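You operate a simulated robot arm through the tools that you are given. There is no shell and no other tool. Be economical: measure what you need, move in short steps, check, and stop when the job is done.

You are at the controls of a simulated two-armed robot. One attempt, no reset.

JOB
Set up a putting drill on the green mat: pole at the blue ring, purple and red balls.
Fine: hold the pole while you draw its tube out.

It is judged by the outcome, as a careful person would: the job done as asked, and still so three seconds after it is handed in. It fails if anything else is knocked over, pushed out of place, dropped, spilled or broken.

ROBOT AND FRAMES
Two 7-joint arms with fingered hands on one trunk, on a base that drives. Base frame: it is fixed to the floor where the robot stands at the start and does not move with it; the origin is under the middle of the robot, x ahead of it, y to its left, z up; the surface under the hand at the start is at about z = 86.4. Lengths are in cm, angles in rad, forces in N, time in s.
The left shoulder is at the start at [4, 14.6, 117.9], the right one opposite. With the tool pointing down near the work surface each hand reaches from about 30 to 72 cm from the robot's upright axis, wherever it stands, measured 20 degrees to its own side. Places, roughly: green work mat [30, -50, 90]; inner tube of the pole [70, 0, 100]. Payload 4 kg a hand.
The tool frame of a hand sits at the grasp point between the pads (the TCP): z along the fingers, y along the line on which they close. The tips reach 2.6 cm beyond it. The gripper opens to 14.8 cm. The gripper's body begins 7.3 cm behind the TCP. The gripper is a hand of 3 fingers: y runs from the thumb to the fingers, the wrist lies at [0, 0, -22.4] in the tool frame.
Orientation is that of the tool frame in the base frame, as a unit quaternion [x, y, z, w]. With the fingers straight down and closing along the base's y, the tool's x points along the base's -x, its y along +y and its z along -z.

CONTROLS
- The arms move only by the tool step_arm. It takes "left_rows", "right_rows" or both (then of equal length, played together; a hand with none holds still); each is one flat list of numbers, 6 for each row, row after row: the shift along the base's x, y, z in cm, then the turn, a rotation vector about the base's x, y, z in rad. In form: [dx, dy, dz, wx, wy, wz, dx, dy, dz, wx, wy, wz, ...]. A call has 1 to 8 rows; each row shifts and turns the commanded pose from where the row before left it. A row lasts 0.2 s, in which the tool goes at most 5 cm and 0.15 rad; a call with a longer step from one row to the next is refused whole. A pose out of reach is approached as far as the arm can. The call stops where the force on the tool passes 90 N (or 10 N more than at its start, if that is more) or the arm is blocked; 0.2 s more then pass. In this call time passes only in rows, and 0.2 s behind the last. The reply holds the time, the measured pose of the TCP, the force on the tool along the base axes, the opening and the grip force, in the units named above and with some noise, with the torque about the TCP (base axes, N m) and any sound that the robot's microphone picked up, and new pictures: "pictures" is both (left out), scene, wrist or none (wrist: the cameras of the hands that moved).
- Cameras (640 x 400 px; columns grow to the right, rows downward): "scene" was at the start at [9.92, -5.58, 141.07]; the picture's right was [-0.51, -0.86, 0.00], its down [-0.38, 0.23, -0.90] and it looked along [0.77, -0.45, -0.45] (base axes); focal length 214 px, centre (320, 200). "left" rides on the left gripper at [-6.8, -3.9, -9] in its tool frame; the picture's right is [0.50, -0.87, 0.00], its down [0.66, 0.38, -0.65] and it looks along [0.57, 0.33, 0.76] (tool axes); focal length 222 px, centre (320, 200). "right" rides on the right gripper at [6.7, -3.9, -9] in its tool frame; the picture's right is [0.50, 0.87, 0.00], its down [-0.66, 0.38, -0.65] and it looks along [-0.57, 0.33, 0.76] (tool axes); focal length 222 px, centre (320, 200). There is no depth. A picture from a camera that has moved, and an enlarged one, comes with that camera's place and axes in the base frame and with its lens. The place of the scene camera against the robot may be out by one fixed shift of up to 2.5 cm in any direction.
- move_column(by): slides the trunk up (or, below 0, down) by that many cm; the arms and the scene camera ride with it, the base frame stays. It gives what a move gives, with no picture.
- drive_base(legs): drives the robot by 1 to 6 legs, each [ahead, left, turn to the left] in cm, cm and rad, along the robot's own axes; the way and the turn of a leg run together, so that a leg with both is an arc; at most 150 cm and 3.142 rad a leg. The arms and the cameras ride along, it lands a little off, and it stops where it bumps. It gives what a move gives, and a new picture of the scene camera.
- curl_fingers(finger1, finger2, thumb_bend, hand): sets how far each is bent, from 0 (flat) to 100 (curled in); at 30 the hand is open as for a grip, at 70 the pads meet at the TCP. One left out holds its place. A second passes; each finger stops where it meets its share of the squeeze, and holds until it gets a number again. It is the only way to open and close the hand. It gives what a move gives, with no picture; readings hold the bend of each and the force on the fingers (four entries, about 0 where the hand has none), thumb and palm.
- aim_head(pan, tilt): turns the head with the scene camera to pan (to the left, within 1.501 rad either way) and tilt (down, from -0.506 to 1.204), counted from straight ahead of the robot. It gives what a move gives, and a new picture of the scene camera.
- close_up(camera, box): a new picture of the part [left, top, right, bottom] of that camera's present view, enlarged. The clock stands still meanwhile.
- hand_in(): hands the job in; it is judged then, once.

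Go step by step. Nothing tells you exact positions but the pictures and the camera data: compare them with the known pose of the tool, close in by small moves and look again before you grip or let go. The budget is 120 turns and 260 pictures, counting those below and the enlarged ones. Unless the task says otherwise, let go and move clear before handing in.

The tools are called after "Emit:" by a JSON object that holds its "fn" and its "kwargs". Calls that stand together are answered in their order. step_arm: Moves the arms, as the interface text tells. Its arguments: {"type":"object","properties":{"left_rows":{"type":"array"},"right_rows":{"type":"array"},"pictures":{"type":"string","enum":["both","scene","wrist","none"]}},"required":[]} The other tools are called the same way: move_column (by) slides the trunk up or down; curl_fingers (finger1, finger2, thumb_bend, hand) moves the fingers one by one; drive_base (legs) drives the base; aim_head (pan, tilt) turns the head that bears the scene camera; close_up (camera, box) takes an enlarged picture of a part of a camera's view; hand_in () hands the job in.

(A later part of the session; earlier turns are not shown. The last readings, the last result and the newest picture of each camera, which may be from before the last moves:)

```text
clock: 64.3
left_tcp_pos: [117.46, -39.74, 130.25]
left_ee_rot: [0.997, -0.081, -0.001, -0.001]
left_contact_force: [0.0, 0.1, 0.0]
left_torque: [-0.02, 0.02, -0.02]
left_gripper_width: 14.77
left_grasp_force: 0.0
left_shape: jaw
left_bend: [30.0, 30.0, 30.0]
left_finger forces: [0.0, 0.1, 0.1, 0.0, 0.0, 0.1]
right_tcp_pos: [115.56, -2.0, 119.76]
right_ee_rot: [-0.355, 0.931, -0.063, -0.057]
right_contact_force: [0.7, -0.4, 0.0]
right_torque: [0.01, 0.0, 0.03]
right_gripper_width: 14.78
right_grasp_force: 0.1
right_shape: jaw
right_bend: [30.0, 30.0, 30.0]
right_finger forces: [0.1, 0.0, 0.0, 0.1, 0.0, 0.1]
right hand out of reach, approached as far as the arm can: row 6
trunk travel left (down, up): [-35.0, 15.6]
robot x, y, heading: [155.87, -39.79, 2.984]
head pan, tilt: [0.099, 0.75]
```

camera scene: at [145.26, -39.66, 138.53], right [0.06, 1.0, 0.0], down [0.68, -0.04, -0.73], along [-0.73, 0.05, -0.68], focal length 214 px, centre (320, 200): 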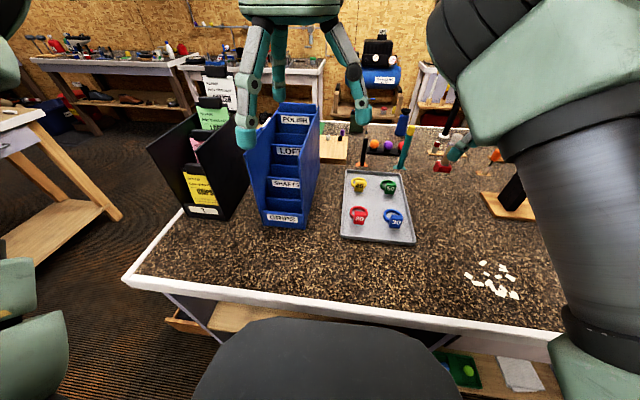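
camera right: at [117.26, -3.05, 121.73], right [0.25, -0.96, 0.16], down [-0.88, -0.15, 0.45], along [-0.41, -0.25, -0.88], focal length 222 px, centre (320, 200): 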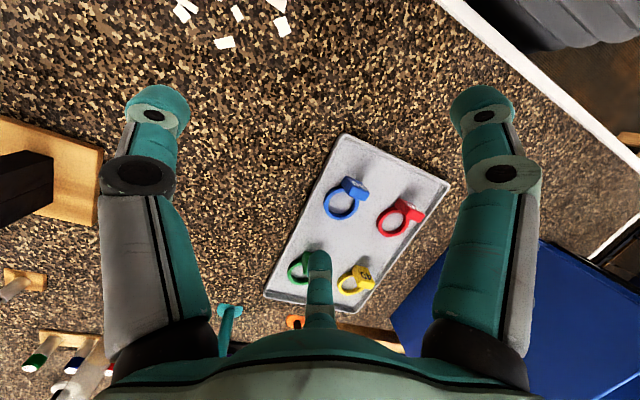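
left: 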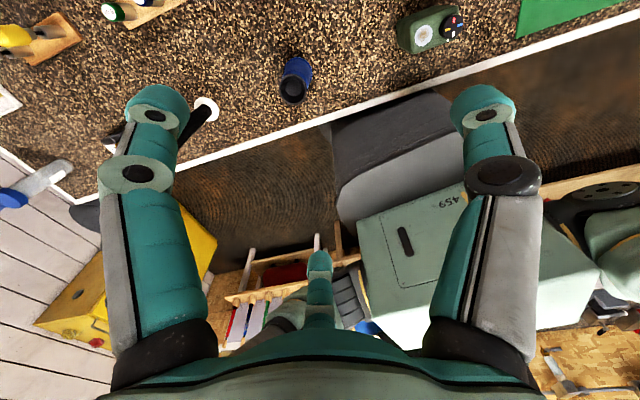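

Emit:
{"fn": "step_arm", "kwargs": {"right_rows": [0, 0, 3, 0, 0, 0, 0, 0, 3, 0, 0, 0, 0, 0, 3, 0.03, -0.01, 0, 0, 0, 3, 0.03, -0.01, 0, 0, 0, 0, 0.03, -0.01, 0, 0, 0, 0, 0.03, -0.01, 0, 0, 0, 0, 0.03, -0.01, 0, 0, 0, 0, 0.0, -0.01, 0], "pictures": "none"}}

Emit:
{"fn": "aim_head", "kwargs": {"pan": -0.6, "tilt": 0.2}}

```text
clock: 66.1
left_tcp_pos: [117.41, -39.87, 130.18]
left_ee_rot: [0.997, -0.081, -0.001, -0.001]
left_contact_force: [-0.1, -0.2, -0.4]
left_torque: [0.01, -0.01, -0.03]
left_gripper_width: 14.79
left_grasp_force: 0.0
left_shape: jaw
left_bend: [30.0, 30.0, 30.0]
left_finger forces: [0.0, 0.0, 0.0, 0.1, 0.1, 0.1]
right_tcp_pos: [115.55, -2.12, 131.68]
right_ee_rot: [-0.359, 0.933, -0.005, -0.002]
right_contact_force: [0.4, 0.2, -0.5]
right_torque: [-0.01, 0.03, 0.01]
right_gripper_width: 14.79
right_grasp_force: 0.0
right_shape: jaw
right_bend: [30.0, 30.0, 30.0]
right_finger forces: [0.0, 0.0, 0.0, 0.0, 0.1, 0.0]
trunk travel left (down, up): [-35.0, 15.6]
robot x, y, heading: [155.69, -39.88, 2.983]
head pan, tilt: [0.099, 0.75]
```

```text
clock: 67.2
left_tcp_pos: [117.39, -39.98, 130.24]
left_ee_rot: [0.997, -0.081, -0.001, -0.002]
left_contact_force: [-0.9, -0.6, -0.3]
left_torque: [-0.01, 0.02, -0.01]
left_gripper_width: 14.8
left_grasp_force: 0.0
left_shape: jaw
left_bend: [30.0, 30.0, 30.0]
left_finger forces: [0.0, 0.1, 0.0, 0.0, 0.0, 0.0]
right_tcp_pos: [115.54, -2.01, 131.73]
right_ee_rot: [-0.359, 0.933, -0.004, -0.002]
right_contact_force: [-0.1, 0.4, 0.0]
right_torque: [0.02, 0.02, -0.03]
right_gripper_width: 14.8
right_grasp_force: 0.0
right_shape: jaw
right_bend: [30.0, 30.0, 30.0]
right_finger forces: [0.0, 0.0, 0.0, 0.1, 0.1, 0.0]
trunk travel left (down, up): [-35.0, 15.6]
robot x, y, heading: [155.59, -39.73, 2.984]
head pan, tilt: [-0.6, 0.201]
camera scene: at [146.82, -33.73, 143.49], right [0.69, 0.72, 0.0], down [0.15, -0.14, -0.98], along [-0.71, 0.68, -0.2], focal length 214 px, centre (320, 200)
```

scene: 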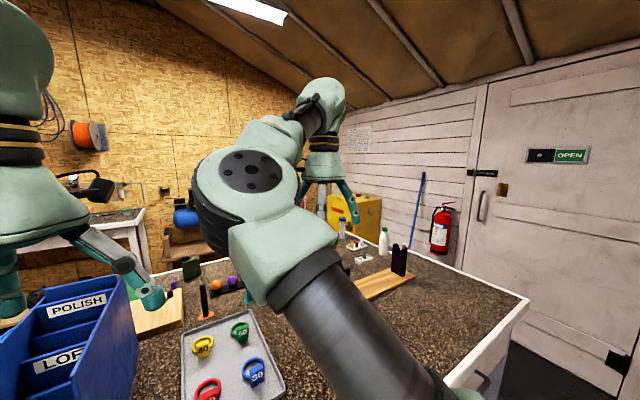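

The right hand is vertical again. I'll test lowering straight down and inward at this yaw in a modest move.

Emit:
{"fn": "step_arm", "kwargs": {"right_rows": [-1, -1.2, -2, 0, 0, 0, -1, -1.2, -2, 0, 0, 0, -1, -1.2, -2, 0, 0, 0, -1, -1.2, -2, 0, 0, 0, -1, -1.2, -2, 0, 0, 0, -1, -1.2, -2, 0, 0, 0, -1, -1.2, -2, 0, 0, 0, -1, -1.2, -2, 0, 0, 0], "pictures": "wrist"}}

```text
clock: 68.0
left_tcp_pos: [117.17, -39.87, 130.23]
left_ee_rot: [0.997, -0.081, 0.002, -0.001]
left_contact_force: [-0.1, -0.1, -0.4]
left_torque: [0.02, -0.01, 0.03]
left_gripper_width: 14.81
left_grasp_force: 0.1
left_shape: jaw
left_bend: [30.0, 30.0, 30.0]
left_finger forces: [0.1, 0.0, 0.1, 0.1, 0.0, 0.0]
right_tcp_pos: [112.3, -3.48, 117.04]
right_ee_rot: [-0.335, 0.937, -0.062, 0.073]
right_contact_force: [-0.8, 0.0, -0.2]
right_torque: [0.02, -0.03, 0.02]
right_gripper_width: 14.82
right_grasp_force: 0.1
right_shape: jaw
right_bend: [30.0, 30.0, 30.0]
right_finger forces: [0.0, 0.0, 0.0, 0.0, 0.0, 0.1]
right hand out of reach, approached as far as the arm can: row 2
trunk travel left (down, up): [-35.0, 15.6]
robot x, y, heading: [155.63, -39.87, 2.979]
head pan, tilt: [-0.6, 0.201]
stopped in row 4 (right hand): the arm was blocked; the commanded pose is now the measured one
camera right: at [108.0, -10.28, 125.86], right [-0.92, 0.35, -0.19], down [0.15, 0.75, 0.64], along [0.37, 0.56, -0.74], focal length 222 px, centre (320, 200)
```

right: 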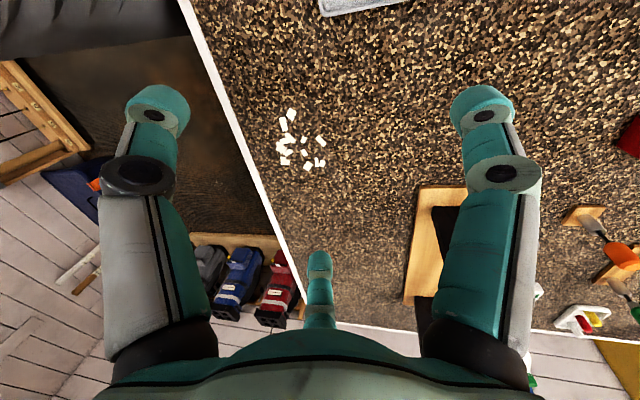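

Still limited at this yaw. I'll raise the right hand back upright, and shift the robot so that the unwound left hand can pick the ring instead.

Emit:
{"fn": "step_arm", "kwargs": {"right_rows": [0, 0, 3, 0, 0, 0, 0, 0, 3, 0, 0, 0, 0, 0, 3, 0.013, 0.035, 0, 0, 0, 3, 0.013, 0.035, 0, 0, 0, 3, 0.013, 0.035, 0, 0, 0, 0, 0.013, 0.035, 0, 0, 0, 0, 0.013, 0.035, 0], "pictures": "none"}}

Emit:
{"fn": "drive_base", "kwargs": {"legs": [[2, -28, 0]]}}

Emit:
{"fn": "aim_head", "kwargs": {"pan": 0.3, "tilt": 0.8}}

```text
clock: 69.7
left_tcp_pos: [117.45, -39.79, 130.37]
left_ee_rot: [0.997, -0.081, -0.002, -0.001]
left_contact_force: [0.2, -0.5, -0.2]
left_torque: [-0.01, 0.0, 0.04]
left_gripper_width: 14.8
left_grasp_force: 0.2
left_shape: jaw
left_bend: [30.0, 30.0, 30.0]
left_finger forces: [0.0, 0.0, 0.0, 0.1, 0.0, 0.0]
right_tcp_pos: [112.36, -3.51, 132.07]
right_ee_rot: [-0.339, 0.941, -0.001, 0.0]
right_contact_force: [0.6, 0.2, -0.3]
right_torque: [-0.03, -0.01, -0.08]
right_gripper_width: 14.79
right_grasp_force: 0.1
right_shape: jaw
right_bend: [30.0, 30.0, 30.0]
right_finger forces: [0.0, 0.0, 0.0, 0.0, 0.1, 0.0]
trunk travel left (down, up): [-35.0, 15.6]
robot x, y, heading: [155.78, -39.82, 2.983]
head pan, tilt: [-0.6, 0.201]
```

```text
clock: 71.6
left_tcp_pos: [120.04, -11.84, 130.3]
left_ee_rot: [0.997, -0.083, -0.001, -0.001]
left_contact_force: [-0.4, -0.7, 1.2]
left_torque: [0.02, -0.02, -0.05]
left_gripper_width: 14.78
left_grasp_force: 0.0
left_shape: jaw
left_bend: [30.0, 30.0, 30.0]
left_finger forces: [0.0, 0.1, 0.0, 0.1, 0.0, 0.0]
right_tcp_pos: [115.09, 24.42, 132.21]
right_ee_rot: [-0.338, 0.941, 0.0, 0.0]
right_contact_force: [0.1, -0.1, -0.4]
right_torque: [0.05, -0.03, 0.04]
right_gripper_width: 14.79
right_grasp_force: 0.1
right_shape: jaw
right_bend: [30.0, 30.0, 30.0]
right_finger forces: [0.0, 0.1, 0.0, 0.1, 0.0, 0.1]
trunk travel left (down, up): [-35.0, 15.6]
robot x, y, heading: [158.23, -11.53, 2.98]
head pan, tilt: [-0.6, 0.201]
camera scene: at [149.39, -5.79, 143.51], right [0.69, 0.72, 0.0], down [0.14, -0.14, -0.98], along [-0.71, 0.68, -0.2], focal length 214 px, centre (320, 200)
```

scene: 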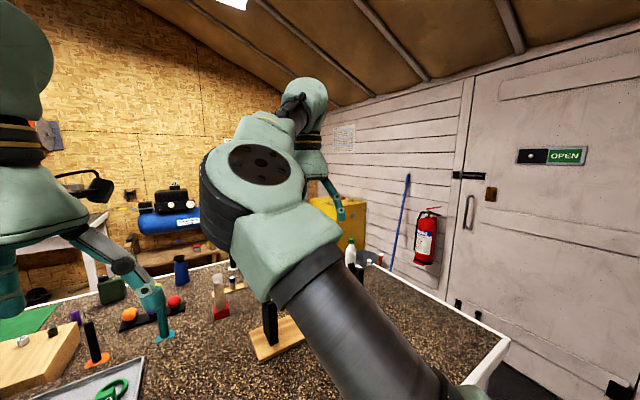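

```text
clock: 72.8
left_tcp_pos: [119.97, -11.76, 130.3]
left_ee_rot: [0.997, -0.082, -0.002, -0.001]
left_contact_force: [-1.2, -0.1, 0.1]
left_torque: [-0.02, 0.0, -0.03]
left_gripper_width: 14.78
left_grasp_force: 0.1
left_shape: jaw
left_bend: [30.0, 30.0, 30.0]
left_finger forces: [0.1, 0.0, 0.0, 0.1, 0.0, 0.0]
right_tcp_pos: [114.97, 24.68, 132.17]
right_ee_rot: [-0.338, 0.941, -0.001, 0.001]
right_contact_force: [0.7, 0.0, -0.6]
right_torque: [-0.01, 0.01, -0.01]
right_gripper_width: 14.81
right_grasp_force: 0.0
right_shape: jaw
right_bend: [30.0, 30.0, 30.0]
right_finger forces: [0.0, 0.0, 0.1, 0.0, 0.0, 0.0]
trunk travel left (down, up): [-35.0, 15.6]
robot x, y, heading: [158.34, -11.26, 2.981]
head pan, tilt: [0.3, 0.799]
camera scene: at [148.14, -13.15, 138.14], right [-0.14, 0.99, 0.0], down [0.71, 0.1, -0.7], along [-0.69, -0.09, -0.72], focal length 214 px, centre (320, 200)
```

scene: 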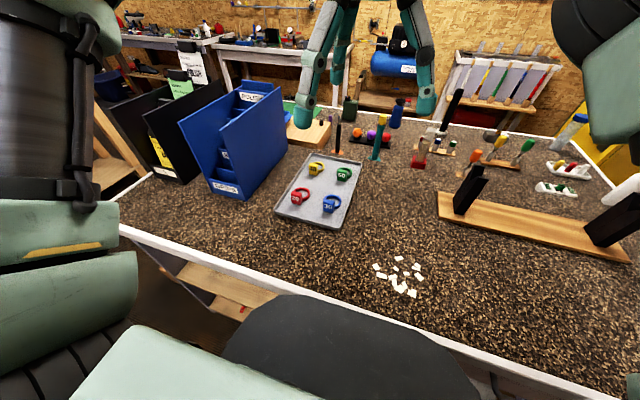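

The left hand now hangs about 14 cm short of the blue ring. I'll move it over the "30" block and down to about z=112.

Emit:
{"fn": "step_arm", "kwargs": {"left_rows": [-1.75, -0.45, -2.25, 0, 0, 0, -1.75, -0.45, -2.25, 0, 0, 0, -1.75, -0.45, -2.25, 0, 0, 0, -1.75, -0.45, -2.25, 0, 0, 0, -1.75, -0.45, -2.25, 0, 0, 0, -1.75, -0.45, -2.25, 0, 0, 0, -1.75, -0.45, -2.25, 0, 0, 0, -1.75, -0.45, -2.25, 0, 0, 0], "pictures": "both"}}

```text
clock: 74.6
left_tcp_pos: [105.78, -15.12, 112.37]
left_ee_rot: [0.997, -0.08, -0.001, -0.001]
left_contact_force: [0.2, 0.3, 0.5]
left_torque: [-0.04, -0.02, 0.03]
left_gripper_width: 14.79
left_grasp_force: 0.1
left_shape: jaw
left_bend: [30.0, 30.0, 30.0]
left_finger forces: [0.0, 0.0, 0.0, 0.0, 0.0, 0.0]
right_tcp_pos: [114.99, 24.6, 132.13]
right_ee_rot: [-0.338, 0.941, -0.001, 0.002]
right_contact_force: [0.3, 0.4, 1.0]
right_torque: [-0.02, 0.01, -0.03]
right_gripper_width: 14.79
right_grasp_force: 0.0
right_shape: jaw
right_bend: [30.0, 30.0, 30.0]
right_finger forces: [0.0, 0.1, 0.0, 0.1, 0.1, 0.0]
trunk travel left (down, up): [-35.0, 15.6]
robot x, y, heading: [158.59, -11.03, 2.983]
head pan, tilt: [0.3, 0.799]
camera scene: at [148.05, -13.17, 138.12], right [-0.14, 0.99, 0.0], down [0.71, 0.1, -0.7], along [-0.69, -0.1, -0.72], focal length 214 px, centre (320, 200)
camera left: at [99.87, -10.24, 121.31], right [0.63, 0.77, 0.0], down [0.59, -0.48, 0.65], along [0.5, -0.41, -0.76], focal length 222 px, centre (320, 200)
```

scene: 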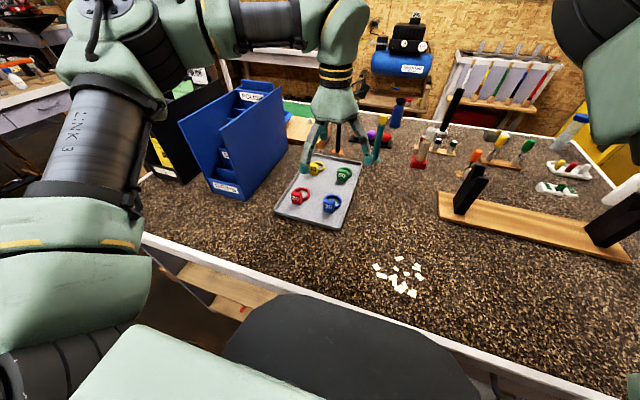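
left: 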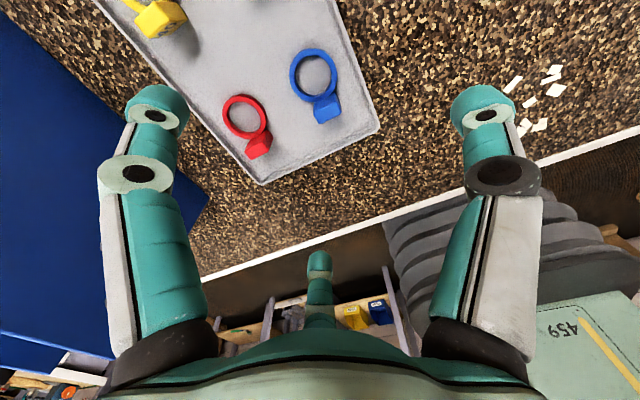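

The left arm descends cleanly, and the hand is a three-digit tripod around the TCP. I'll enlarge the blue ring to fix the block's place and size.

Emit:
{"fn": "close_up", "kwargs": {"camera": "left", "box": [260, 30, 380, 150]}}

Emit:
{"fn": "close_up", "kwargs": {"camera": "scene", "box": [260, 120, 400, 240]}}

```text
3.33 times, centred on (320, 90) of left
camera zoom: at [99.87, -10.24, 121.31], right [0.63, 0.77, 0.0], down [0.59, -0.48, 0.65], along [0.5, -0.41, -0.76], focal length 740 px, centre (320, 567)
```

zoom: 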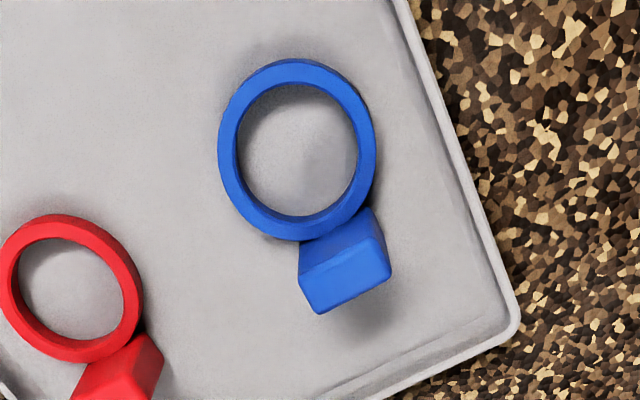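

```text
3.33 times, centred on (330, 180) of scene
camera zoom: at [148.05, -13.17, 138.12], right [-0.14, 0.99, 0.0], down [0.71, 0.1, -0.7], along [-0.69, -0.1, -0.72], focal length 715 px, centre (287, 267)
```

zoom: 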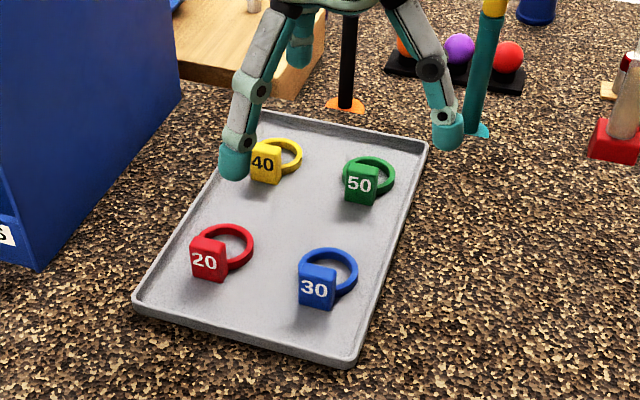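

The "30" block's centre is near (107.3,-15.3) with its top at z≈95. I'll descend over it to z≈98 and check.

Emit:
{"fn": "step_arm", "kwargs": {"left_rows": [0.5, 0, -2.4, 0, 0, 0, 0.5, 0, -2.4, 0, 0, 0, 0.5, 0, -2.4, 0, 0, 0, 0, -0.1, -2.4, 0, 0, 0, 0, -0.1, -2.4, 0, 0, 0, 0, 0, -2.4, 0, 0, 0], "pictures": "both"}}

Emit:
{"fn": "close_up", "kwargs": {"camera": "left", "box": [220, 80, 420, 240]}}

Emit:
{"fn": "close_up", "kwargs": {"camera": "scene", "box": [270, 130, 390, 240]}}

```text
clock: 76.0
left_tcp_pos: [107.61, -15.37, 97.95]
left_ee_rot: [0.997, -0.081, -0.001, -0.001]
left_contact_force: [0.9, 0.0, -0.9]
left_torque: [0.0, 0.02, 0.03]
left_gripper_width: 14.8
left_grasp_force: 0.0
left_shape: jaw
left_bend: [30.0, 30.0, 30.0]
left_finger forces: [0.0, 0.0, 0.1, 0.0, 0.1, 0.0]
right_tcp_pos: [114.99, 24.64, 132.1]
right_ee_rot: [-0.338, 0.941, 0.0, 0.001]
right_contact_force: [0.4, -0.7, -0.1]
right_torque: [0.01, -0.05, 0.0]
right_gripper_width: 14.77
right_grasp_force: 0.0
right_shape: jaw
right_bend: [30.0, 30.0, 30.0]
right_finger forces: [0.0, 0.1, 0.0, 0.0, 0.0, 0.0]
trunk travel left (down, up): [-35.0, 15.6]
robot x, y, heading: [158.58, -11.66, 2.979]
head pan, tilt: [0.3, 0.799]
camera scene: at [148.12, -13.16, 138.13], right [-0.14, 0.99, 0.0], down [0.71, 0.1, -0.7], along [-0.69, -0.1, -0.72], focal length 214 px, centre (320, 200)
camera left: at [101.68, -10.41, 106.9], right [0.63, 0.77, 0.0], down [0.59, -0.48, 0.65], along [0.5, -0.41, -0.76], focal length 222 px, centre (320, 200)
```

scene: 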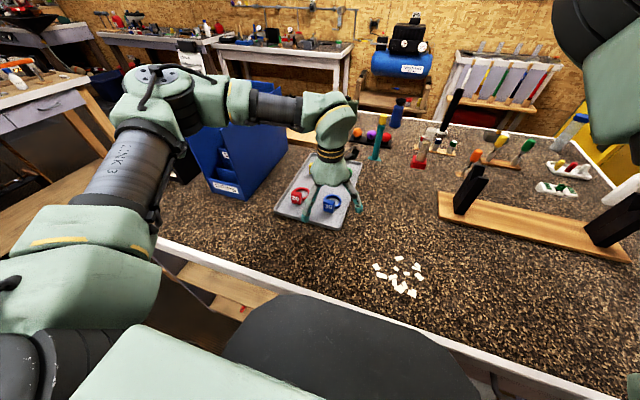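
left: 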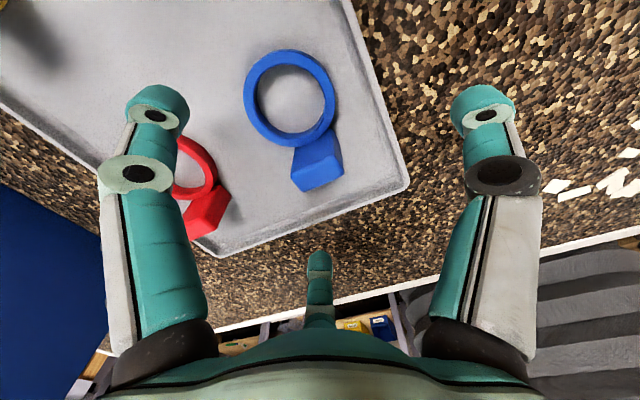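

```text
2.50 times, centred on (320, 160) of left
camera zoom: at [101.68, -10.41, 106.9], right [0.63, 0.77, 0.0], down [0.59, -0.48, 0.65], along [0.5, -0.41, -0.76], focal length 555 px, centre (320, 300)
```

zoom: 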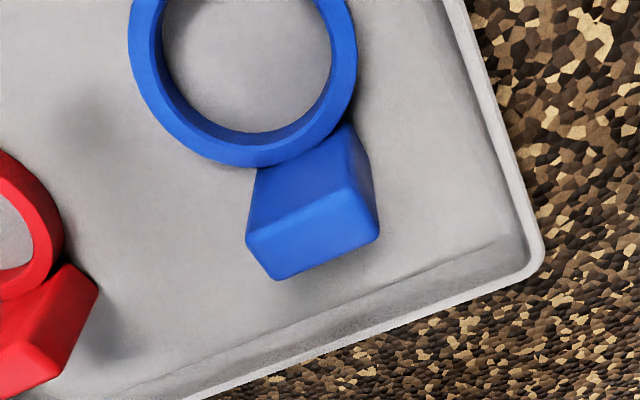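

```text
3.64 times, centred on (330, 185) of scene
camera zoom: at [148.12, -13.16, 138.13], right [-0.14, 0.99, 0.0], down [0.71, 0.1, -0.7], along [-0.69, -0.1, -0.72], focal length 780 px, centre (284, 254)
```

zoom: 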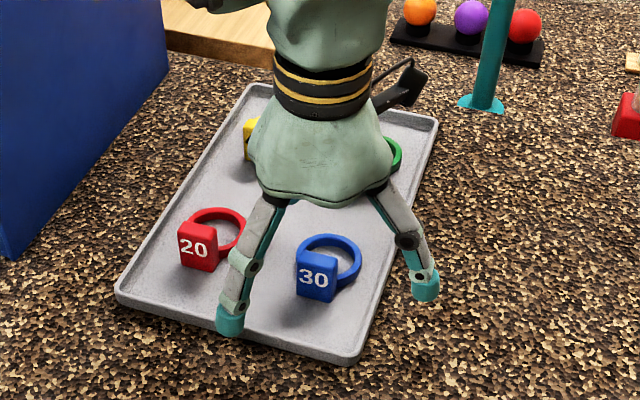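

Triangulating gives the block's top centre at (107.05,-15.0,96.1). I'll partly close the hand first so the digits clear the tray rim, then centre over the block.

Emit:
{"fn": "curl_fingers", "kwargs": {"hand": "left", "finger1": 48, "finger2": 48, "thumb_bend": 48}}

Emit:
{"fn": "step_arm", "kwargs": {"left_rows": [-0.5, 0.35, 0, 0, 0, 0], "pictures": "both"}}

Emit:
{"fn": "close_up", "kwargs": {"camera": "scene", "box": [270, 130, 390, 240]}}

```text
clock: 77.0
left_tcp_pos: [107.54, -15.29, 97.89]
left_ee_rot: [0.997, -0.082, -0.001, -0.001]
left_contact_force: [0.3, 1.4, 0.6]
left_torque: [-0.01, -0.04, 0.03]
left_gripper_width: 6.93
left_grasp_force: 0.1
left_shape: fingers
left_bend: [48.0, 48.0, 48.0]
left_finger forces: [0.0, 0.0, 0.1, 0.0, 0.0, 0.0]
right_tcp_pos: [115.17, 24.58, 132.13]
right_ee_rot: [-0.338, 0.941, -0.001, 0.002]
right_contact_force: [-0.5, -0.3, -0.6]
right_torque: [0.0, 0.0, 0.0]
right_gripper_width: 14.79
right_grasp_force: 0.1
right_shape: jaw
right_bend: [30.0, 30.0, 30.0]
right_finger forces: [0.1, 0.0, 0.0, 0.1, 0.1, 0.0]
trunk travel left (down, up): [-35.0, 15.6]
robot x, y, heading: [158.27, -11.71, 2.982]
head pan, tilt: [0.3, 0.799]
```

```text
clock: 77.4
left_tcp_pos: [107.1, -14.92, 97.84]
left_ee_rot: [0.997, -0.082, -0.001, -0.001]
left_contact_force: [0.3, 0.1, 0.4]
left_torque: [0.02, 0.02, 0.0]
left_gripper_width: 6.92
left_grasp_force: 0.0
left_shape: fingers
left_bend: [48.0, 48.0, 48.0]
left_finger forces: [0.1, 0.1, 0.1, 0.0, 0.0, 0.0]
right_tcp_pos: [115.17, 24.59, 132.06]
right_ee_rot: [-0.338, 0.941, -0.001, 0.002]
right_contact_force: [-0.4, 0.2, 0.0]
right_torque: [0.0, -0.02, -0.02]
right_gripper_width: 14.78
right_grasp_force: 0.1
right_shape: jaw
right_bend: [30.0, 30.0, 30.0]
right_finger forces: [0.1, 0.0, 0.0, 0.1, 0.1, 0.0]
trunk travel left (down, up): [-35.0, 15.6]
robot x, y, heading: [158.37, -11.58, 2.98]
head pan, tilt: [0.3, 0.799]
camera scene: at [148.13, -13.12, 138.13], right [-0.14, 0.99, 0.0], down [0.71, 0.1, -0.7], along [-0.69, -0.1, -0.72], focal length 214 px, centre (320, 200)
camera left: at [101.15, -9.99, 106.9], right [0.64, 0.77, 0.0], down [0.59, -0.48, 0.65], along [0.5, -0.41, -0.76], focal length 222 px, centre (320, 200)
```

scene: 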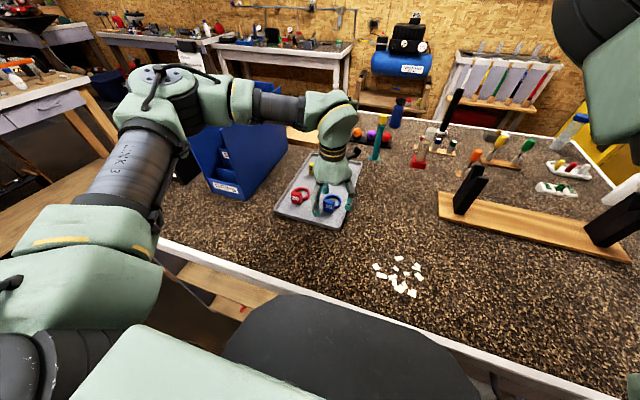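
left: 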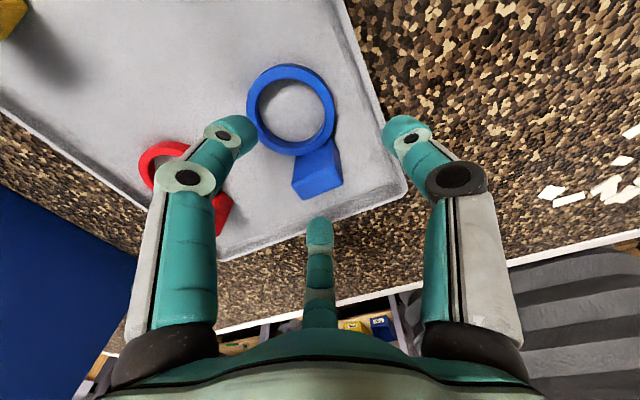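

```text
3.64 times, centred on (330, 185) of scene
camera zoom: at [148.13, -13.12, 138.13], right [-0.14, 0.99, 0.0], down [0.71, 0.1, -0.7], along [-0.69, -0.1, -0.72], focal length 780 px, centre (284, 254)
```

zoom: 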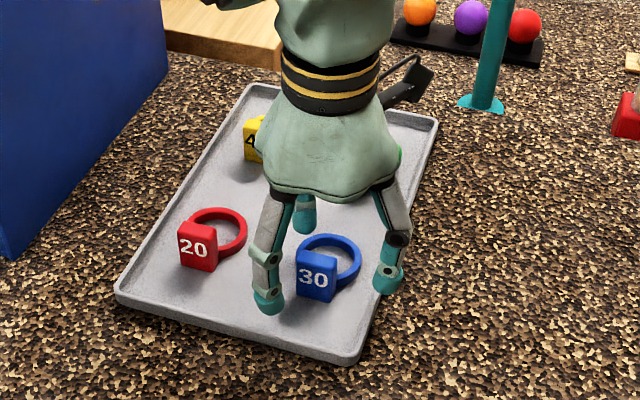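

The block sits inside the tripod. I'll descend to z≈95 and check forces.

Emit:
{"fn": "step_arm", "kwargs": {"left_rows": [0, 0, -1.5, 0, 0, 0, 0, 0, -1.4, 0, 0, 0], "pictures": "wrist"}}

Emit:
{"fn": "close_up", "kwargs": {"camera": "scene", "box": [270, 130, 390, 240]}}

```text
clock: 78.0
left_tcp_pos: [107.08, -14.82, 95.67]
left_ee_rot: [0.997, -0.081, -0.006, -0.001]
left_contact_force: [-1.0, 1.4, 49.9]
left_torque: [-1.37, -1.37, -0.04]
left_gripper_width: 7.32
left_grasp_force: 25.6
left_shape: fingers
left_bend: [48.0, 45.0, 47.0]
left_finger forces: [7.2, 41.9, 0.0, 0.0, 2.1, 0.0]
right_tcp_pos: [115.65, 24.67, 132.35]
right_ee_rot: [-0.338, 0.941, -0.001, -0.001]
right_contact_force: [-0.8, 0.7, 0.4]
right_torque: [0.01, 0.0, 0.03]
right_gripper_width: 14.81
right_grasp_force: 0.0
right_shape: jaw
right_bend: [30.0, 30.0, 30.0]
right_finger forces: [0.0, 0.0, 0.0, 0.0, 0.0, 0.0]
trunk travel left (down, up): [-35.0, 15.6]
robot x, y, heading: [158.29, -11.43, 2.979]
head pan, tilt: [0.3, 0.799]
camera left: at [101.34, -9.88, 104.78], right [0.63, 0.77, 0.0], down [0.59, -0.48, 0.64], along [0.5, -0.41, -0.77], focal length 222 px, centre (320, 200)
```

left: 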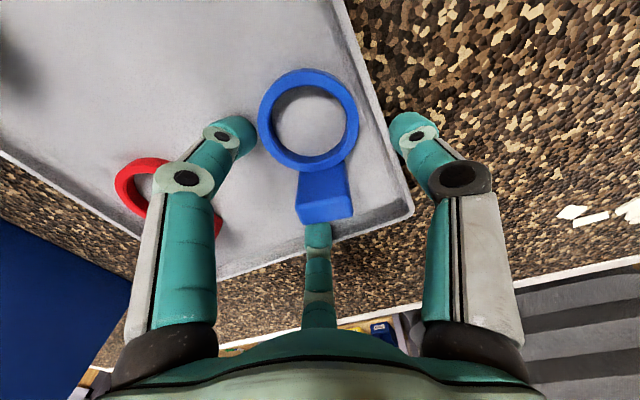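

```text
3.64 times, centred on (330, 185) of scene
camera zoom: at [148.68, -13.01, 138.22], right [-0.14, 0.99, 0.0], down [0.71, 0.1, -0.7], along [-0.69, -0.1, -0.71], focal length 780 px, centre (284, 254)
```

zoom: 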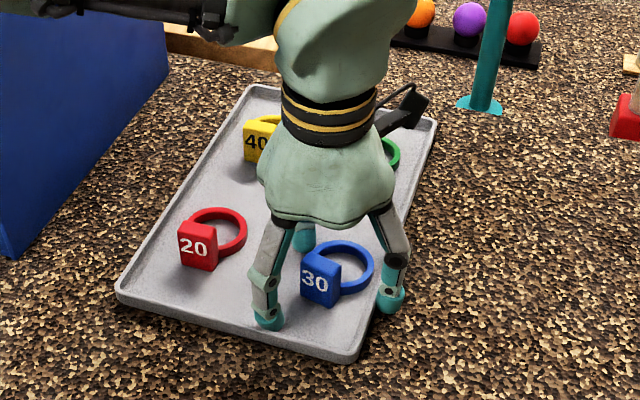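

A fingertip pressed down on something (about 50 N) and the ring shifted slightly. I'll back up a little and look again.

Emit:
{"fn": "step_arm", "kwargs": {"left_rows": [0, 0, 2.0, 0, 0, 0], "pictures": "both"}}

Emit:
{"fn": "close_up", "kwargs": {"camera": "left", "box": [200, 60, 440, 260]}}

Emit:
{"fn": "close_up", "kwargs": {"camera": "scene", "box": [280, 150, 380, 230]}}

```text
clock: 78.4
left_tcp_pos: [106.94, -15.15, 96.73]
left_ee_rot: [0.997, -0.083, 0.001, 0.0]
left_contact_force: [0.2, 2.7, 1.1]
left_torque: [0.12, -0.03, -0.05]
left_gripper_width: 7.25
left_grasp_force: 0.8
left_shape: fingers
left_bend: [48.0, 48.0, 46.0]
left_finger forces: [0.1, 0.1, 0.0, 0.0, 1.9, 0.0]
right_tcp_pos: [114.74, 24.58, 132.05]
right_ee_rot: [-0.337, 0.941, -0.002, 0.002]
right_contact_force: [0.2, 0.1, 0.8]
right_torque: [0.0, 0.0, 0.03]
right_gripper_width: 14.78
right_grasp_force: 0.1
right_shape: jaw
right_bend: [30.0, 30.0, 30.0]
right_finger forces: [0.0, 0.1, 0.1, 0.0, 0.0, 0.1]
trunk travel left (down, up): [-35.0, 15.6]
robot x, y, heading: [158.4, -11.22, 2.983]
head pan, tilt: [0.3, 0.799]
camera scene: at [147.94, -13.1, 138.09], right [-0.14, 0.99, 0.0], down [0.71, 0.1, -0.7], along [-0.69, -0.1, -0.72], focal length 214 px, centre (320, 200)
camera left: at [100.99, -10.13, 105.65], right [0.64, 0.77, 0.0], down [0.58, -0.48, 0.66], along [0.51, -0.42, -0.75], focal length 222 px, centre (320, 200)
```

scene: 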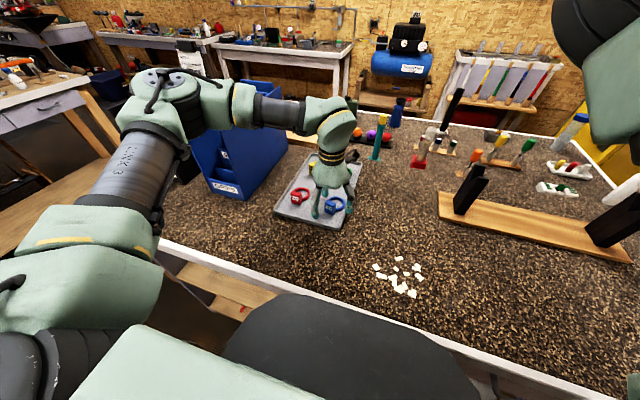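
left: 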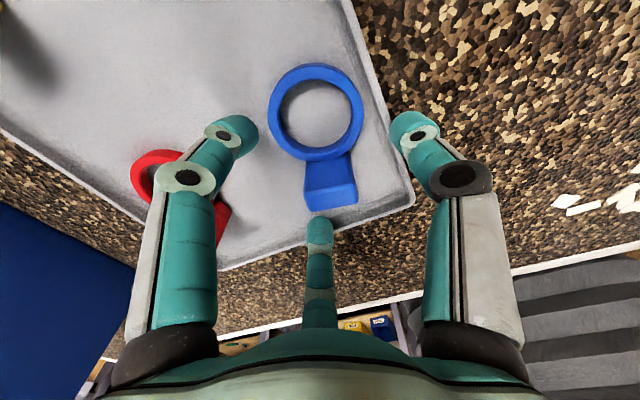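

```text
2.00 times, centred on (320, 160) of left
camera zoom: at [100.99, -10.13, 105.65], right [0.64, 0.77, 0.0], down [0.58, -0.48, 0.66], along [0.51, -0.42, -0.75], focal length 444 px, centre (320, 280)
```

zoom: 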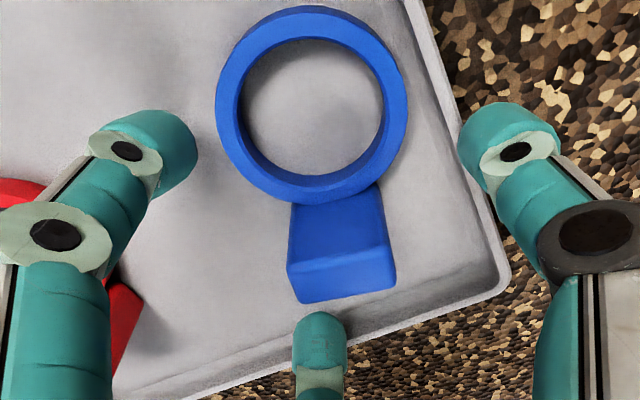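

```text
5.00 times, centred on (330, 190) of scene
camera zoom: at [147.94, -13.1, 138.09], right [-0.14, 0.99, 0.0], down [0.71, 0.1, -0.7], along [-0.69, -0.1, -0.72], focal length 1072 px, centre (270, 250)
```

zoom: 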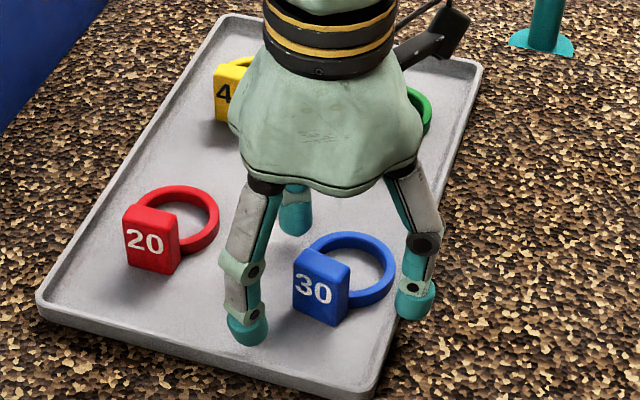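

The thumb came down near the tray rim. I'll lift slightly, close the digits a bit more around the block, recentre at (107.7,-14.9) and go down less.

Emit:
{"fn": "step_arm", "kwargs": {"left_rows": [0.7, 0.2, 1.5, 0, 0, 0], "pictures": "none"}}

Emit:
{"fn": "curl_fingers", "kwargs": {"hand": "left", "finger1": 53, "finger2": 53, "thumb_bend": 55}}

Emit:
{"fn": "step_arm", "kwargs": {"left_rows": [0, 0, -1.0, 0, 0, 0], "pictures": "both"}}

Emit:
{"fn": "close_up", "kwargs": {"camera": "left", "box": [220, 80, 420, 260]}}

Emit:
{"fn": "close_up", "kwargs": {"camera": "scene", "box": [280, 150, 380, 230]}}

```text
clock: 78.8
left_tcp_pos: [107.7, -15.07, 98.4]
left_ee_rot: [0.997, -0.081, 0.0, 0.0]
left_contact_force: [-0.2, -0.4, 0.8]
left_torque: [-0.01, 0.02, -0.04]
left_gripper_width: 6.93
left_grasp_force: 0.1
left_shape: fingers
left_bend: [48.0, 48.0, 48.0]
left_finger forces: [0.0, 0.1, 0.0, 0.0, 0.0, 0.0]
right_tcp_pos: [115.11, 24.53, 132.25]
right_ee_rot: [-0.338, 0.941, 0.0, 0.001]
right_contact_force: [-0.4, 0.5, -0.9]
right_torque: [-0.01, -0.01, 0.01]
right_gripper_width: 14.8
right_grasp_force: 0.0
right_shape: jaw
right_bend: [30.0, 30.0, 30.0]
right_finger forces: [0.0, 0.0, 0.0, 0.0, 0.0, 0.0]
trunk travel left (down, up): [-35.0, 15.6]
robot x, y, heading: [158.07, -11.17, 2.982]
head pan, tilt: [0.3, 0.799]
```

```text
clock: 79.8
left_tcp_pos: [107.76, -14.85, 98.48]
left_ee_rot: [0.997, -0.082, -0.001, -0.001]
left_contact_force: [0.0, -0.3, 0.2]
left_torque: [0.0, 0.02, 0.0]
left_gripper_width: 4.94
left_grasp_force: 0.0
left_shape: fingers
left_bend: [53.0, 53.0, 55.0]
left_finger forces: [0.0, 0.1, 0.0, 0.1, 0.0, 0.0]
right_tcp_pos: [115.09, 24.49, 132.15]
right_ee_rot: [-0.338, 0.941, -0.001, 0.0]
right_contact_force: [0.5, -0.2, -0.6]
right_torque: [0.0, 0.02, 0.04]
right_gripper_width: 14.8
right_grasp_force: 0.0
right_shape: jaw
right_bend: [30.0, 30.0, 30.0]
right_finger forces: [0.0, 0.0, 0.0, 0.0, 0.0, 0.0]
trunk travel left (down, up): [-35.0, 15.6]
robot x, y, heading: [158.33, -11.62, 2.981]
head pan, tilt: [0.3, 0.799]
```

```text
clock: 80.2
left_tcp_pos: [107.61, -14.96, 97.51]
left_ee_rot: [0.997, -0.081, -0.001, -0.001]
left_contact_force: [0.2, -0.8, 0.3]
left_torque: [0.0, -0.02, -0.01]
left_gripper_width: 4.95
left_grasp_force: 0.1
left_shape: fingers
left_bend: [53.0, 53.0, 55.0]
left_finger forces: [0.0, 0.1, 0.0, 0.0, 0.0, 0.0]
right_tcp_pos: [114.98, 24.52, 132.1]
right_ee_rot: [-0.338, 0.941, -0.001, 0.001]
right_contact_force: [-0.5, 0.4, 0.3]
right_torque: [-0.01, -0.01, 0.0]
right_gripper_width: 14.81
right_grasp_force: 0.1
right_shape: jaw
right_bend: [30.0, 30.0, 30.0]
right_finger forces: [0.1, 0.1, 0.1, 0.1, 0.0, 0.1]
trunk travel left (down, up): [-35.0, 15.6]
robot x, y, heading: [158.54, -11.81, 2.981]
head pan, tilt: [0.3, 0.799]
camera scene: at [148.11, -13.16, 138.13], right [-0.14, 0.99, 0.0], down [0.71, 0.1, -0.7], along [-0.69, -0.1, -0.72], focal length 214 px, centre (320, 200)
camera left: at [101.77, -9.98, 106.47], right [0.64, 0.77, 0.0], down [0.59, -0.48, 0.65], along [0.5, -0.41, -0.76], focal length 222 px, centre (320, 200)
```

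scene: 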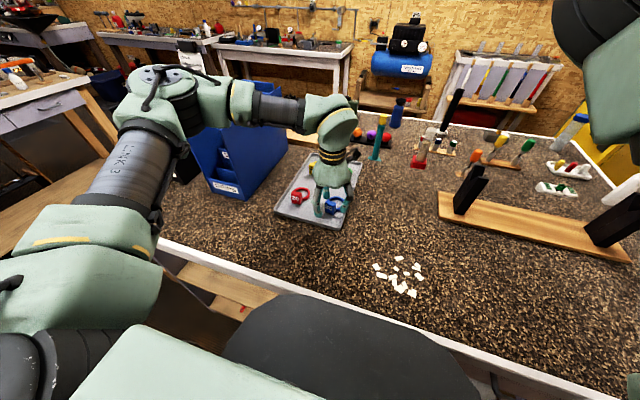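
left: 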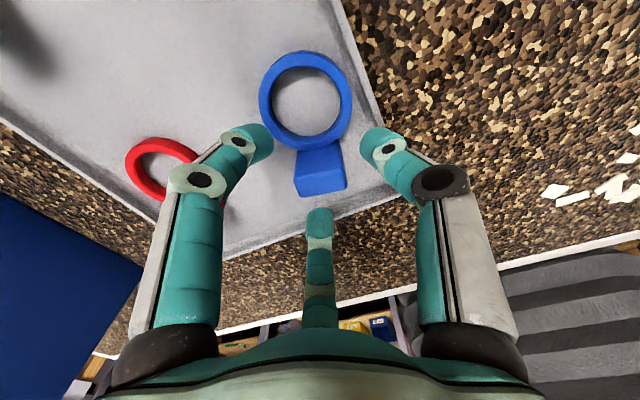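

```text
2.22 times, centred on (320, 170) of left
camera zoom: at [101.77, -9.98, 106.47], right [0.64, 0.77, 0.0], down [0.59, -0.48, 0.65], along [0.5, -0.41, -0.76], focal length 494 px, centre (320, 267)
```

zoom: 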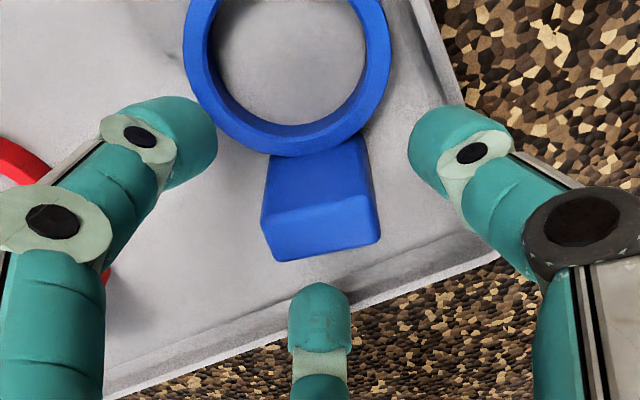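

```text
5.00 times, centred on (330, 190) of scene
camera zoom: at [148.11, -13.16, 138.13], right [-0.14, 0.99, 0.0], down [0.71, 0.1, -0.7], along [-0.69, -0.1, -0.72], focal length 1072 px, centre (270, 250)
```

zoom: 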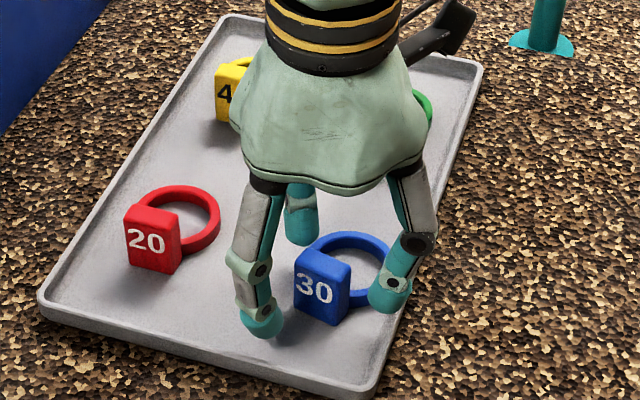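

The block is centred under the TCP, with one finger facing the number face and the others its sides. I'll go down 2 cm and close.

Emit:
{"fn": "step_arm", "kwargs": {"left_rows": [0, 0, -1.0, 0, 0, 0, 0, 0, -1.0, 0, 0, 0], "pictures": "none"}}

Emit:
{"fn": "curl_fingers", "kwargs": {"hand": "left", "finger1": 70, "finger2": 70, "thumb_bend": 70}}

Emit:
{"fn": "close_up", "kwargs": {"camera": "left", "box": [220, 80, 420, 260]}}

Emit:
{"fn": "close_up", "kwargs": {"camera": "scene", "box": [280, 150, 380, 230]}}

```text
clock: 80.8
left_tcp_pos: [107.92, -14.94, 95.8]
left_ee_rot: [0.997, -0.081, -0.005, -0.001]
left_contact_force: [-1.5, -2.8, 18.5]
left_torque: [-0.45, -0.4, 0.01]
left_gripper_width: 4.73
left_grasp_force: 10.2
left_shape: fingers
left_bend: [53.0, 52.0, 56.0]
left_finger forces: [1.8, 15.8, 0.0, 0.0, 2.8, 0.0]
right_tcp_pos: [115.35, 24.47, 132.3]
right_ee_rot: [-0.338, 0.941, 0.0, 0.0]
right_contact_force: [0.4, 0.2, -0.4]
right_torque: [-0.02, 0.01, 0.01]
right_gripper_width: 14.8
right_grasp_force: 0.1
right_shape: jaw
right_bend: [30.0, 30.0, 30.0]
right_finger forces: [0.0, 0.1, 0.0, 0.1, 0.0, 0.0]
trunk travel left (down, up): [-35.0, 15.6]
robot x, y, heading: [157.77, -11.07, 2.979]
head pan, tilt: [0.3, 0.799]
```

```text
clock: 81.8
left_tcp_pos: [107.92, -14.79, 95.63]
left_ee_rot: [0.997, -0.083, -0.002, -0.001]
left_contact_force: [-3.9, -1.2, 16.9]
left_torque: [-0.17, 0.58, 0.0]
left_gripper_width: 2.59
left_grasp_force: 20.0
left_shape: fingers
left_bend: [60.0, 67.0, 66.0]
left_finger forces: [27.5, 2.3, 0.0, 0.0, 9.6, 0.1]
right_tcp_pos: [115.3, 24.42, 132.26]
right_ee_rot: [-0.338, 0.941, -0.001, 0.0]
right_contact_force: [-0.2, 0.2, 0.2]
right_torque: [-0.03, 0.01, 0.01]
right_gripper_width: 14.79
right_grasp_force: 0.2
right_shape: jaw
right_bend: [30.0, 30.0, 30.0]
right_finger forces: [0.0, 0.0, 0.1, 0.0, 0.1, 0.0]
trunk travel left (down, up): [-35.0, 15.6]
robot x, y, heading: [158.41, -11.55, 2.978]
head pan, tilt: [0.3, 0.799]
```

```text
2.22 times, centred on (320, 170) of left
camera zoom: at [102.01, -9.9, 104.61], right [0.63, 0.77, 0.0], down [0.59, -0.48, 0.65], along [0.5, -0.41, -0.76], focal length 494 px, centre (320, 267)
```

zoom: 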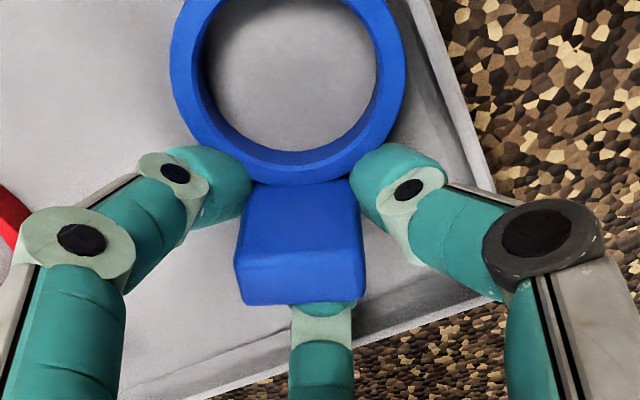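

```text
5.00 times, centred on (330, 190) of scene
camera zoom: at [148.28, -13.15, 138.15], right [-0.14, 0.99, 0.0], down [0.71, 0.1, -0.7], along [-0.69, -0.1, -0.72], focal length 1072 px, centre (270, 250)
```

zoom: 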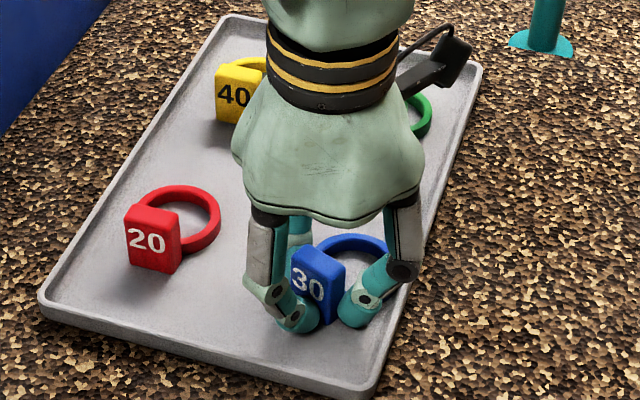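

The three digits are around the block with moderate force. I'll tighten slightly and lift 2 cm to test.

Emit:
{"fn": "curl_fingers", "kwargs": {"hand": "left", "finger1": 78, "finger2": 78, "thumb_bend": 78}}

Emit:
{"fn": "step_arm", "kwargs": {"left_rows": [0, 0, 1, 0, 0, 0, 0, 0, 1.5, 0, 0, 0], "pictures": "wrist"}}

Emit:
{"fn": "close_up", "kwargs": {"camera": "scene", "box": [280, 150, 380, 230]}}

```text
clock: 82.8
left_tcp_pos: [107.99, -14.89, 95.56]
left_ee_rot: [0.997, -0.082, -0.002, -0.001]
left_contact_force: [-0.4, 2.5, 15.8]
left_torque: [-0.02, 0.44, -0.07]
left_gripper_width: 2.49
left_grasp_force: 28.9
left_shape: fingers
left_bend: [58.0, 73.0, 67.0]
left_finger forces: [30.4, 8.6, 0.0, 0.0, 19.0, 0.0]
right_tcp_pos: [115.19, 24.58, 132.22]
right_ee_rot: [-0.337, 0.941, 0.0, 0.001]
right_contact_force: [-0.2, 0.5, -0.7]
right_torque: [0.0, 0.02, 0.01]
right_gripper_width: 14.8
right_grasp_force: 0.0
right_shape: jaw
right_bend: [30.0, 30.0, 30.0]
right_finger forces: [0.1, 0.1, 0.0, 0.0, 0.1, 0.0]
trunk travel left (down, up): [-35.0, 15.6]
robot x, y, heading: [158.28, -11.11, 2.982]
head pan, tilt: [0.3, 0.799]
```

```text
clock: 83.4
left_tcp_pos: [107.99, -14.95, 97.85]
left_ee_rot: [0.997, -0.082, -0.001, 0.0]
left_contact_force: [0.0, 0.2, -1.1]
left_torque: [0.01, -0.01, -0.01]
left_gripper_width: 2.53
left_grasp_force: 18.5
left_shape: fingers
left_bend: [58.0, 74.0, 65.0]
left_finger forces: [12.3, 10.0, 0.0, 0.1, 15.1, 0.0]
right_tcp_pos: [115.05, 24.61, 132.17]
right_ee_rot: [-0.338, 0.941, -0.001, 0.0]
right_contact_force: [-0.3, -0.1, 0.4]
right_torque: [0.03, 0.01, -0.01]
right_gripper_width: 14.8
right_grasp_force: 0.1
right_shape: jaw
right_bend: [30.0, 30.0, 30.0]
right_finger forces: [0.0, 0.0, 0.1, 0.0, 0.0, 0.0]
trunk travel left (down, up): [-35.0, 15.6]
robot x, y, heading: [157.85, -11.29, 2.98]
head pan, tilt: [0.3, 0.799]
camera left: at [101.93, -9.97, 106.9], right [0.63, 0.77, 0.0], down [0.59, -0.48, 0.65], along [0.5, -0.41, -0.76], focal length 222 px, centre (320, 200)
```

left: 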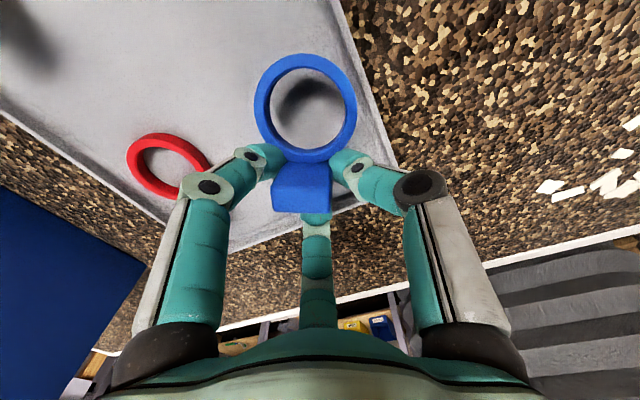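

```text
5.00 times, centred on (330, 190) of scene
camera zoom: at [148.23, -13.14, 138.14], right [-0.14, 0.99, 0.0], down [0.71, 0.1, -0.7], along [-0.69, -0.1, -0.72], focal length 1072 px, centre (270, 250)
```

zoom: 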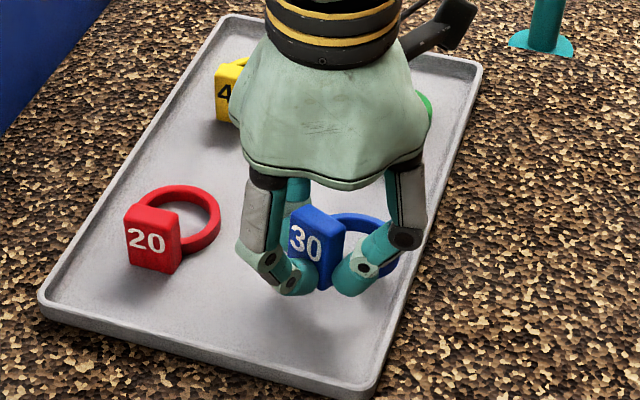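

The ring is held. I'll lift it high and pull the hand back to a carry pose, then drive the same way back around the bench.

Emit:
{"fn": "step_arm", "kwargs": {"left_rows": [0, 0, 3.5, 0, 0, 0, 0, 0, 3.5, 0, 0, 0, 0.5, 0, 3.5, 0, 0, 0, 1.5, 0, 3.5, 0, 0, 0, 2, 0, 3.5, 0, 0, 0, 2, 0, 3.5, 0, 0, 0, 2, 0.5, 3.5, 0, 0, 0, 2, 0.5, 3.5, 0, 0, 0], "pictures": "wrist"}}

Emit:
{"fn": "drive_base", "kwargs": {"legs": [[-25, 0, 0], [0, 0, -3.141], [0, -145, 0], [0, -33, -0.03]]}}

```text
clock: 85.2
left_tcp_pos: [117.92, -13.95, 126.01]
left_ee_rot: [0.997, -0.082, -0.001, 0.0]
left_contact_force: [-0.4, 0.3, -0.9]
left_torque: [0.04, -0.01, 0.01]
left_gripper_width: 2.53
left_grasp_force: 18.8
left_shape: fingers
left_bend: [58.0, 74.0, 65.0]
left_finger forces: [12.5, 9.8, 0.0, 0.1, 14.8, 0.1]
right_tcp_pos: [115.19, 24.68, 132.11]
right_ee_rot: [-0.338, 0.941, -0.001, 0.0]
right_contact_force: [-0.7, -0.1, 0.2]
right_torque: [0.0, 0.03, 0.0]
right_gripper_width: 14.8
right_grasp_force: 0.0
right_shape: jaw
right_bend: [30.0, 30.0, 30.0]
right_finger forces: [0.1, 0.0, 0.0, 0.0, 0.0, 0.0]
trunk travel left (down, up): [-35.0, 15.6]
robot x, y, heading: [158.25, -11.48, 2.983]
head pan, tilt: [0.3, 0.799]
camera left: at [111.92, -8.86, 134.95], right [0.64, 0.77, 0.0], down [0.59, -0.48, 0.65], along [0.5, -0.41, -0.76], focal length 222 px, centre (320, 200)
```

left: 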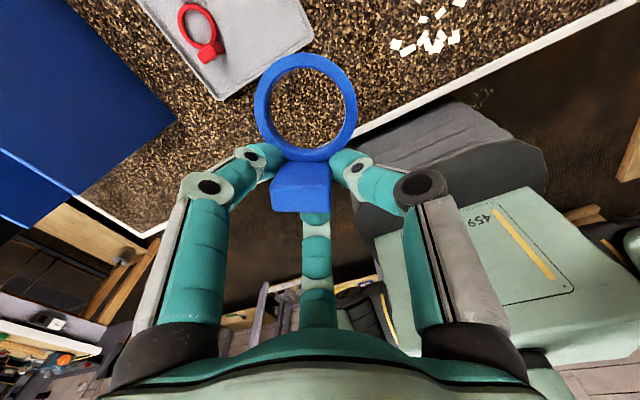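

```text
clock: 103.0
left_tcp_pos: [193.66, -188.52, 125.92]
left_ee_rot: [0.096, 0.995, -0.002, 0.001]
left_contact_force: [0.1, 0.0, -0.8]
left_torque: [-0.03, 0.03, 0.0]
left_gripper_width: 2.45
left_grasp_force: 18.1
left_shape: fingers
left_bend: [58.0, 74.0, 65.0]
left_finger forces: [12.2, 9.1, 0.1, 0.0, 14.7, 0.1]
right_tcp_pos: [195.34, -227.05, 132.19]
right_ee_rot: [0.946, 0.325, -0.001, 0.001]
right_contact_force: [0.9, 0.3, 0.4]
right_torque: [0.02, 0.04, 0.01]
right_gripper_width: 14.81
right_grasp_force: 0.1
right_shape: jaw
right_bend: [30.0, 30.0, 30.0]
right_finger forces: [0.0, 0.0, 0.0, 0.0, 0.1, 0.0]
trunk travel left (down, up): [-35.0, 15.6]
robot x, y, heading: [152.93, -190.13, -0.19]
head pan, tilt: [0.3, 0.799]
camera scene: at [163.09, -190.41, 138.13], right [0.11, -0.99, 0.0], down [-0.71, -0.08, -0.7], along [0.69, 0.08, -0.72], focal length 214 px, centre (320, 200)
```

scene: 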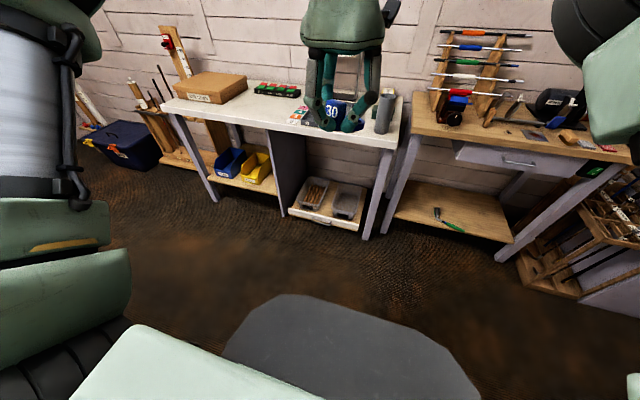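

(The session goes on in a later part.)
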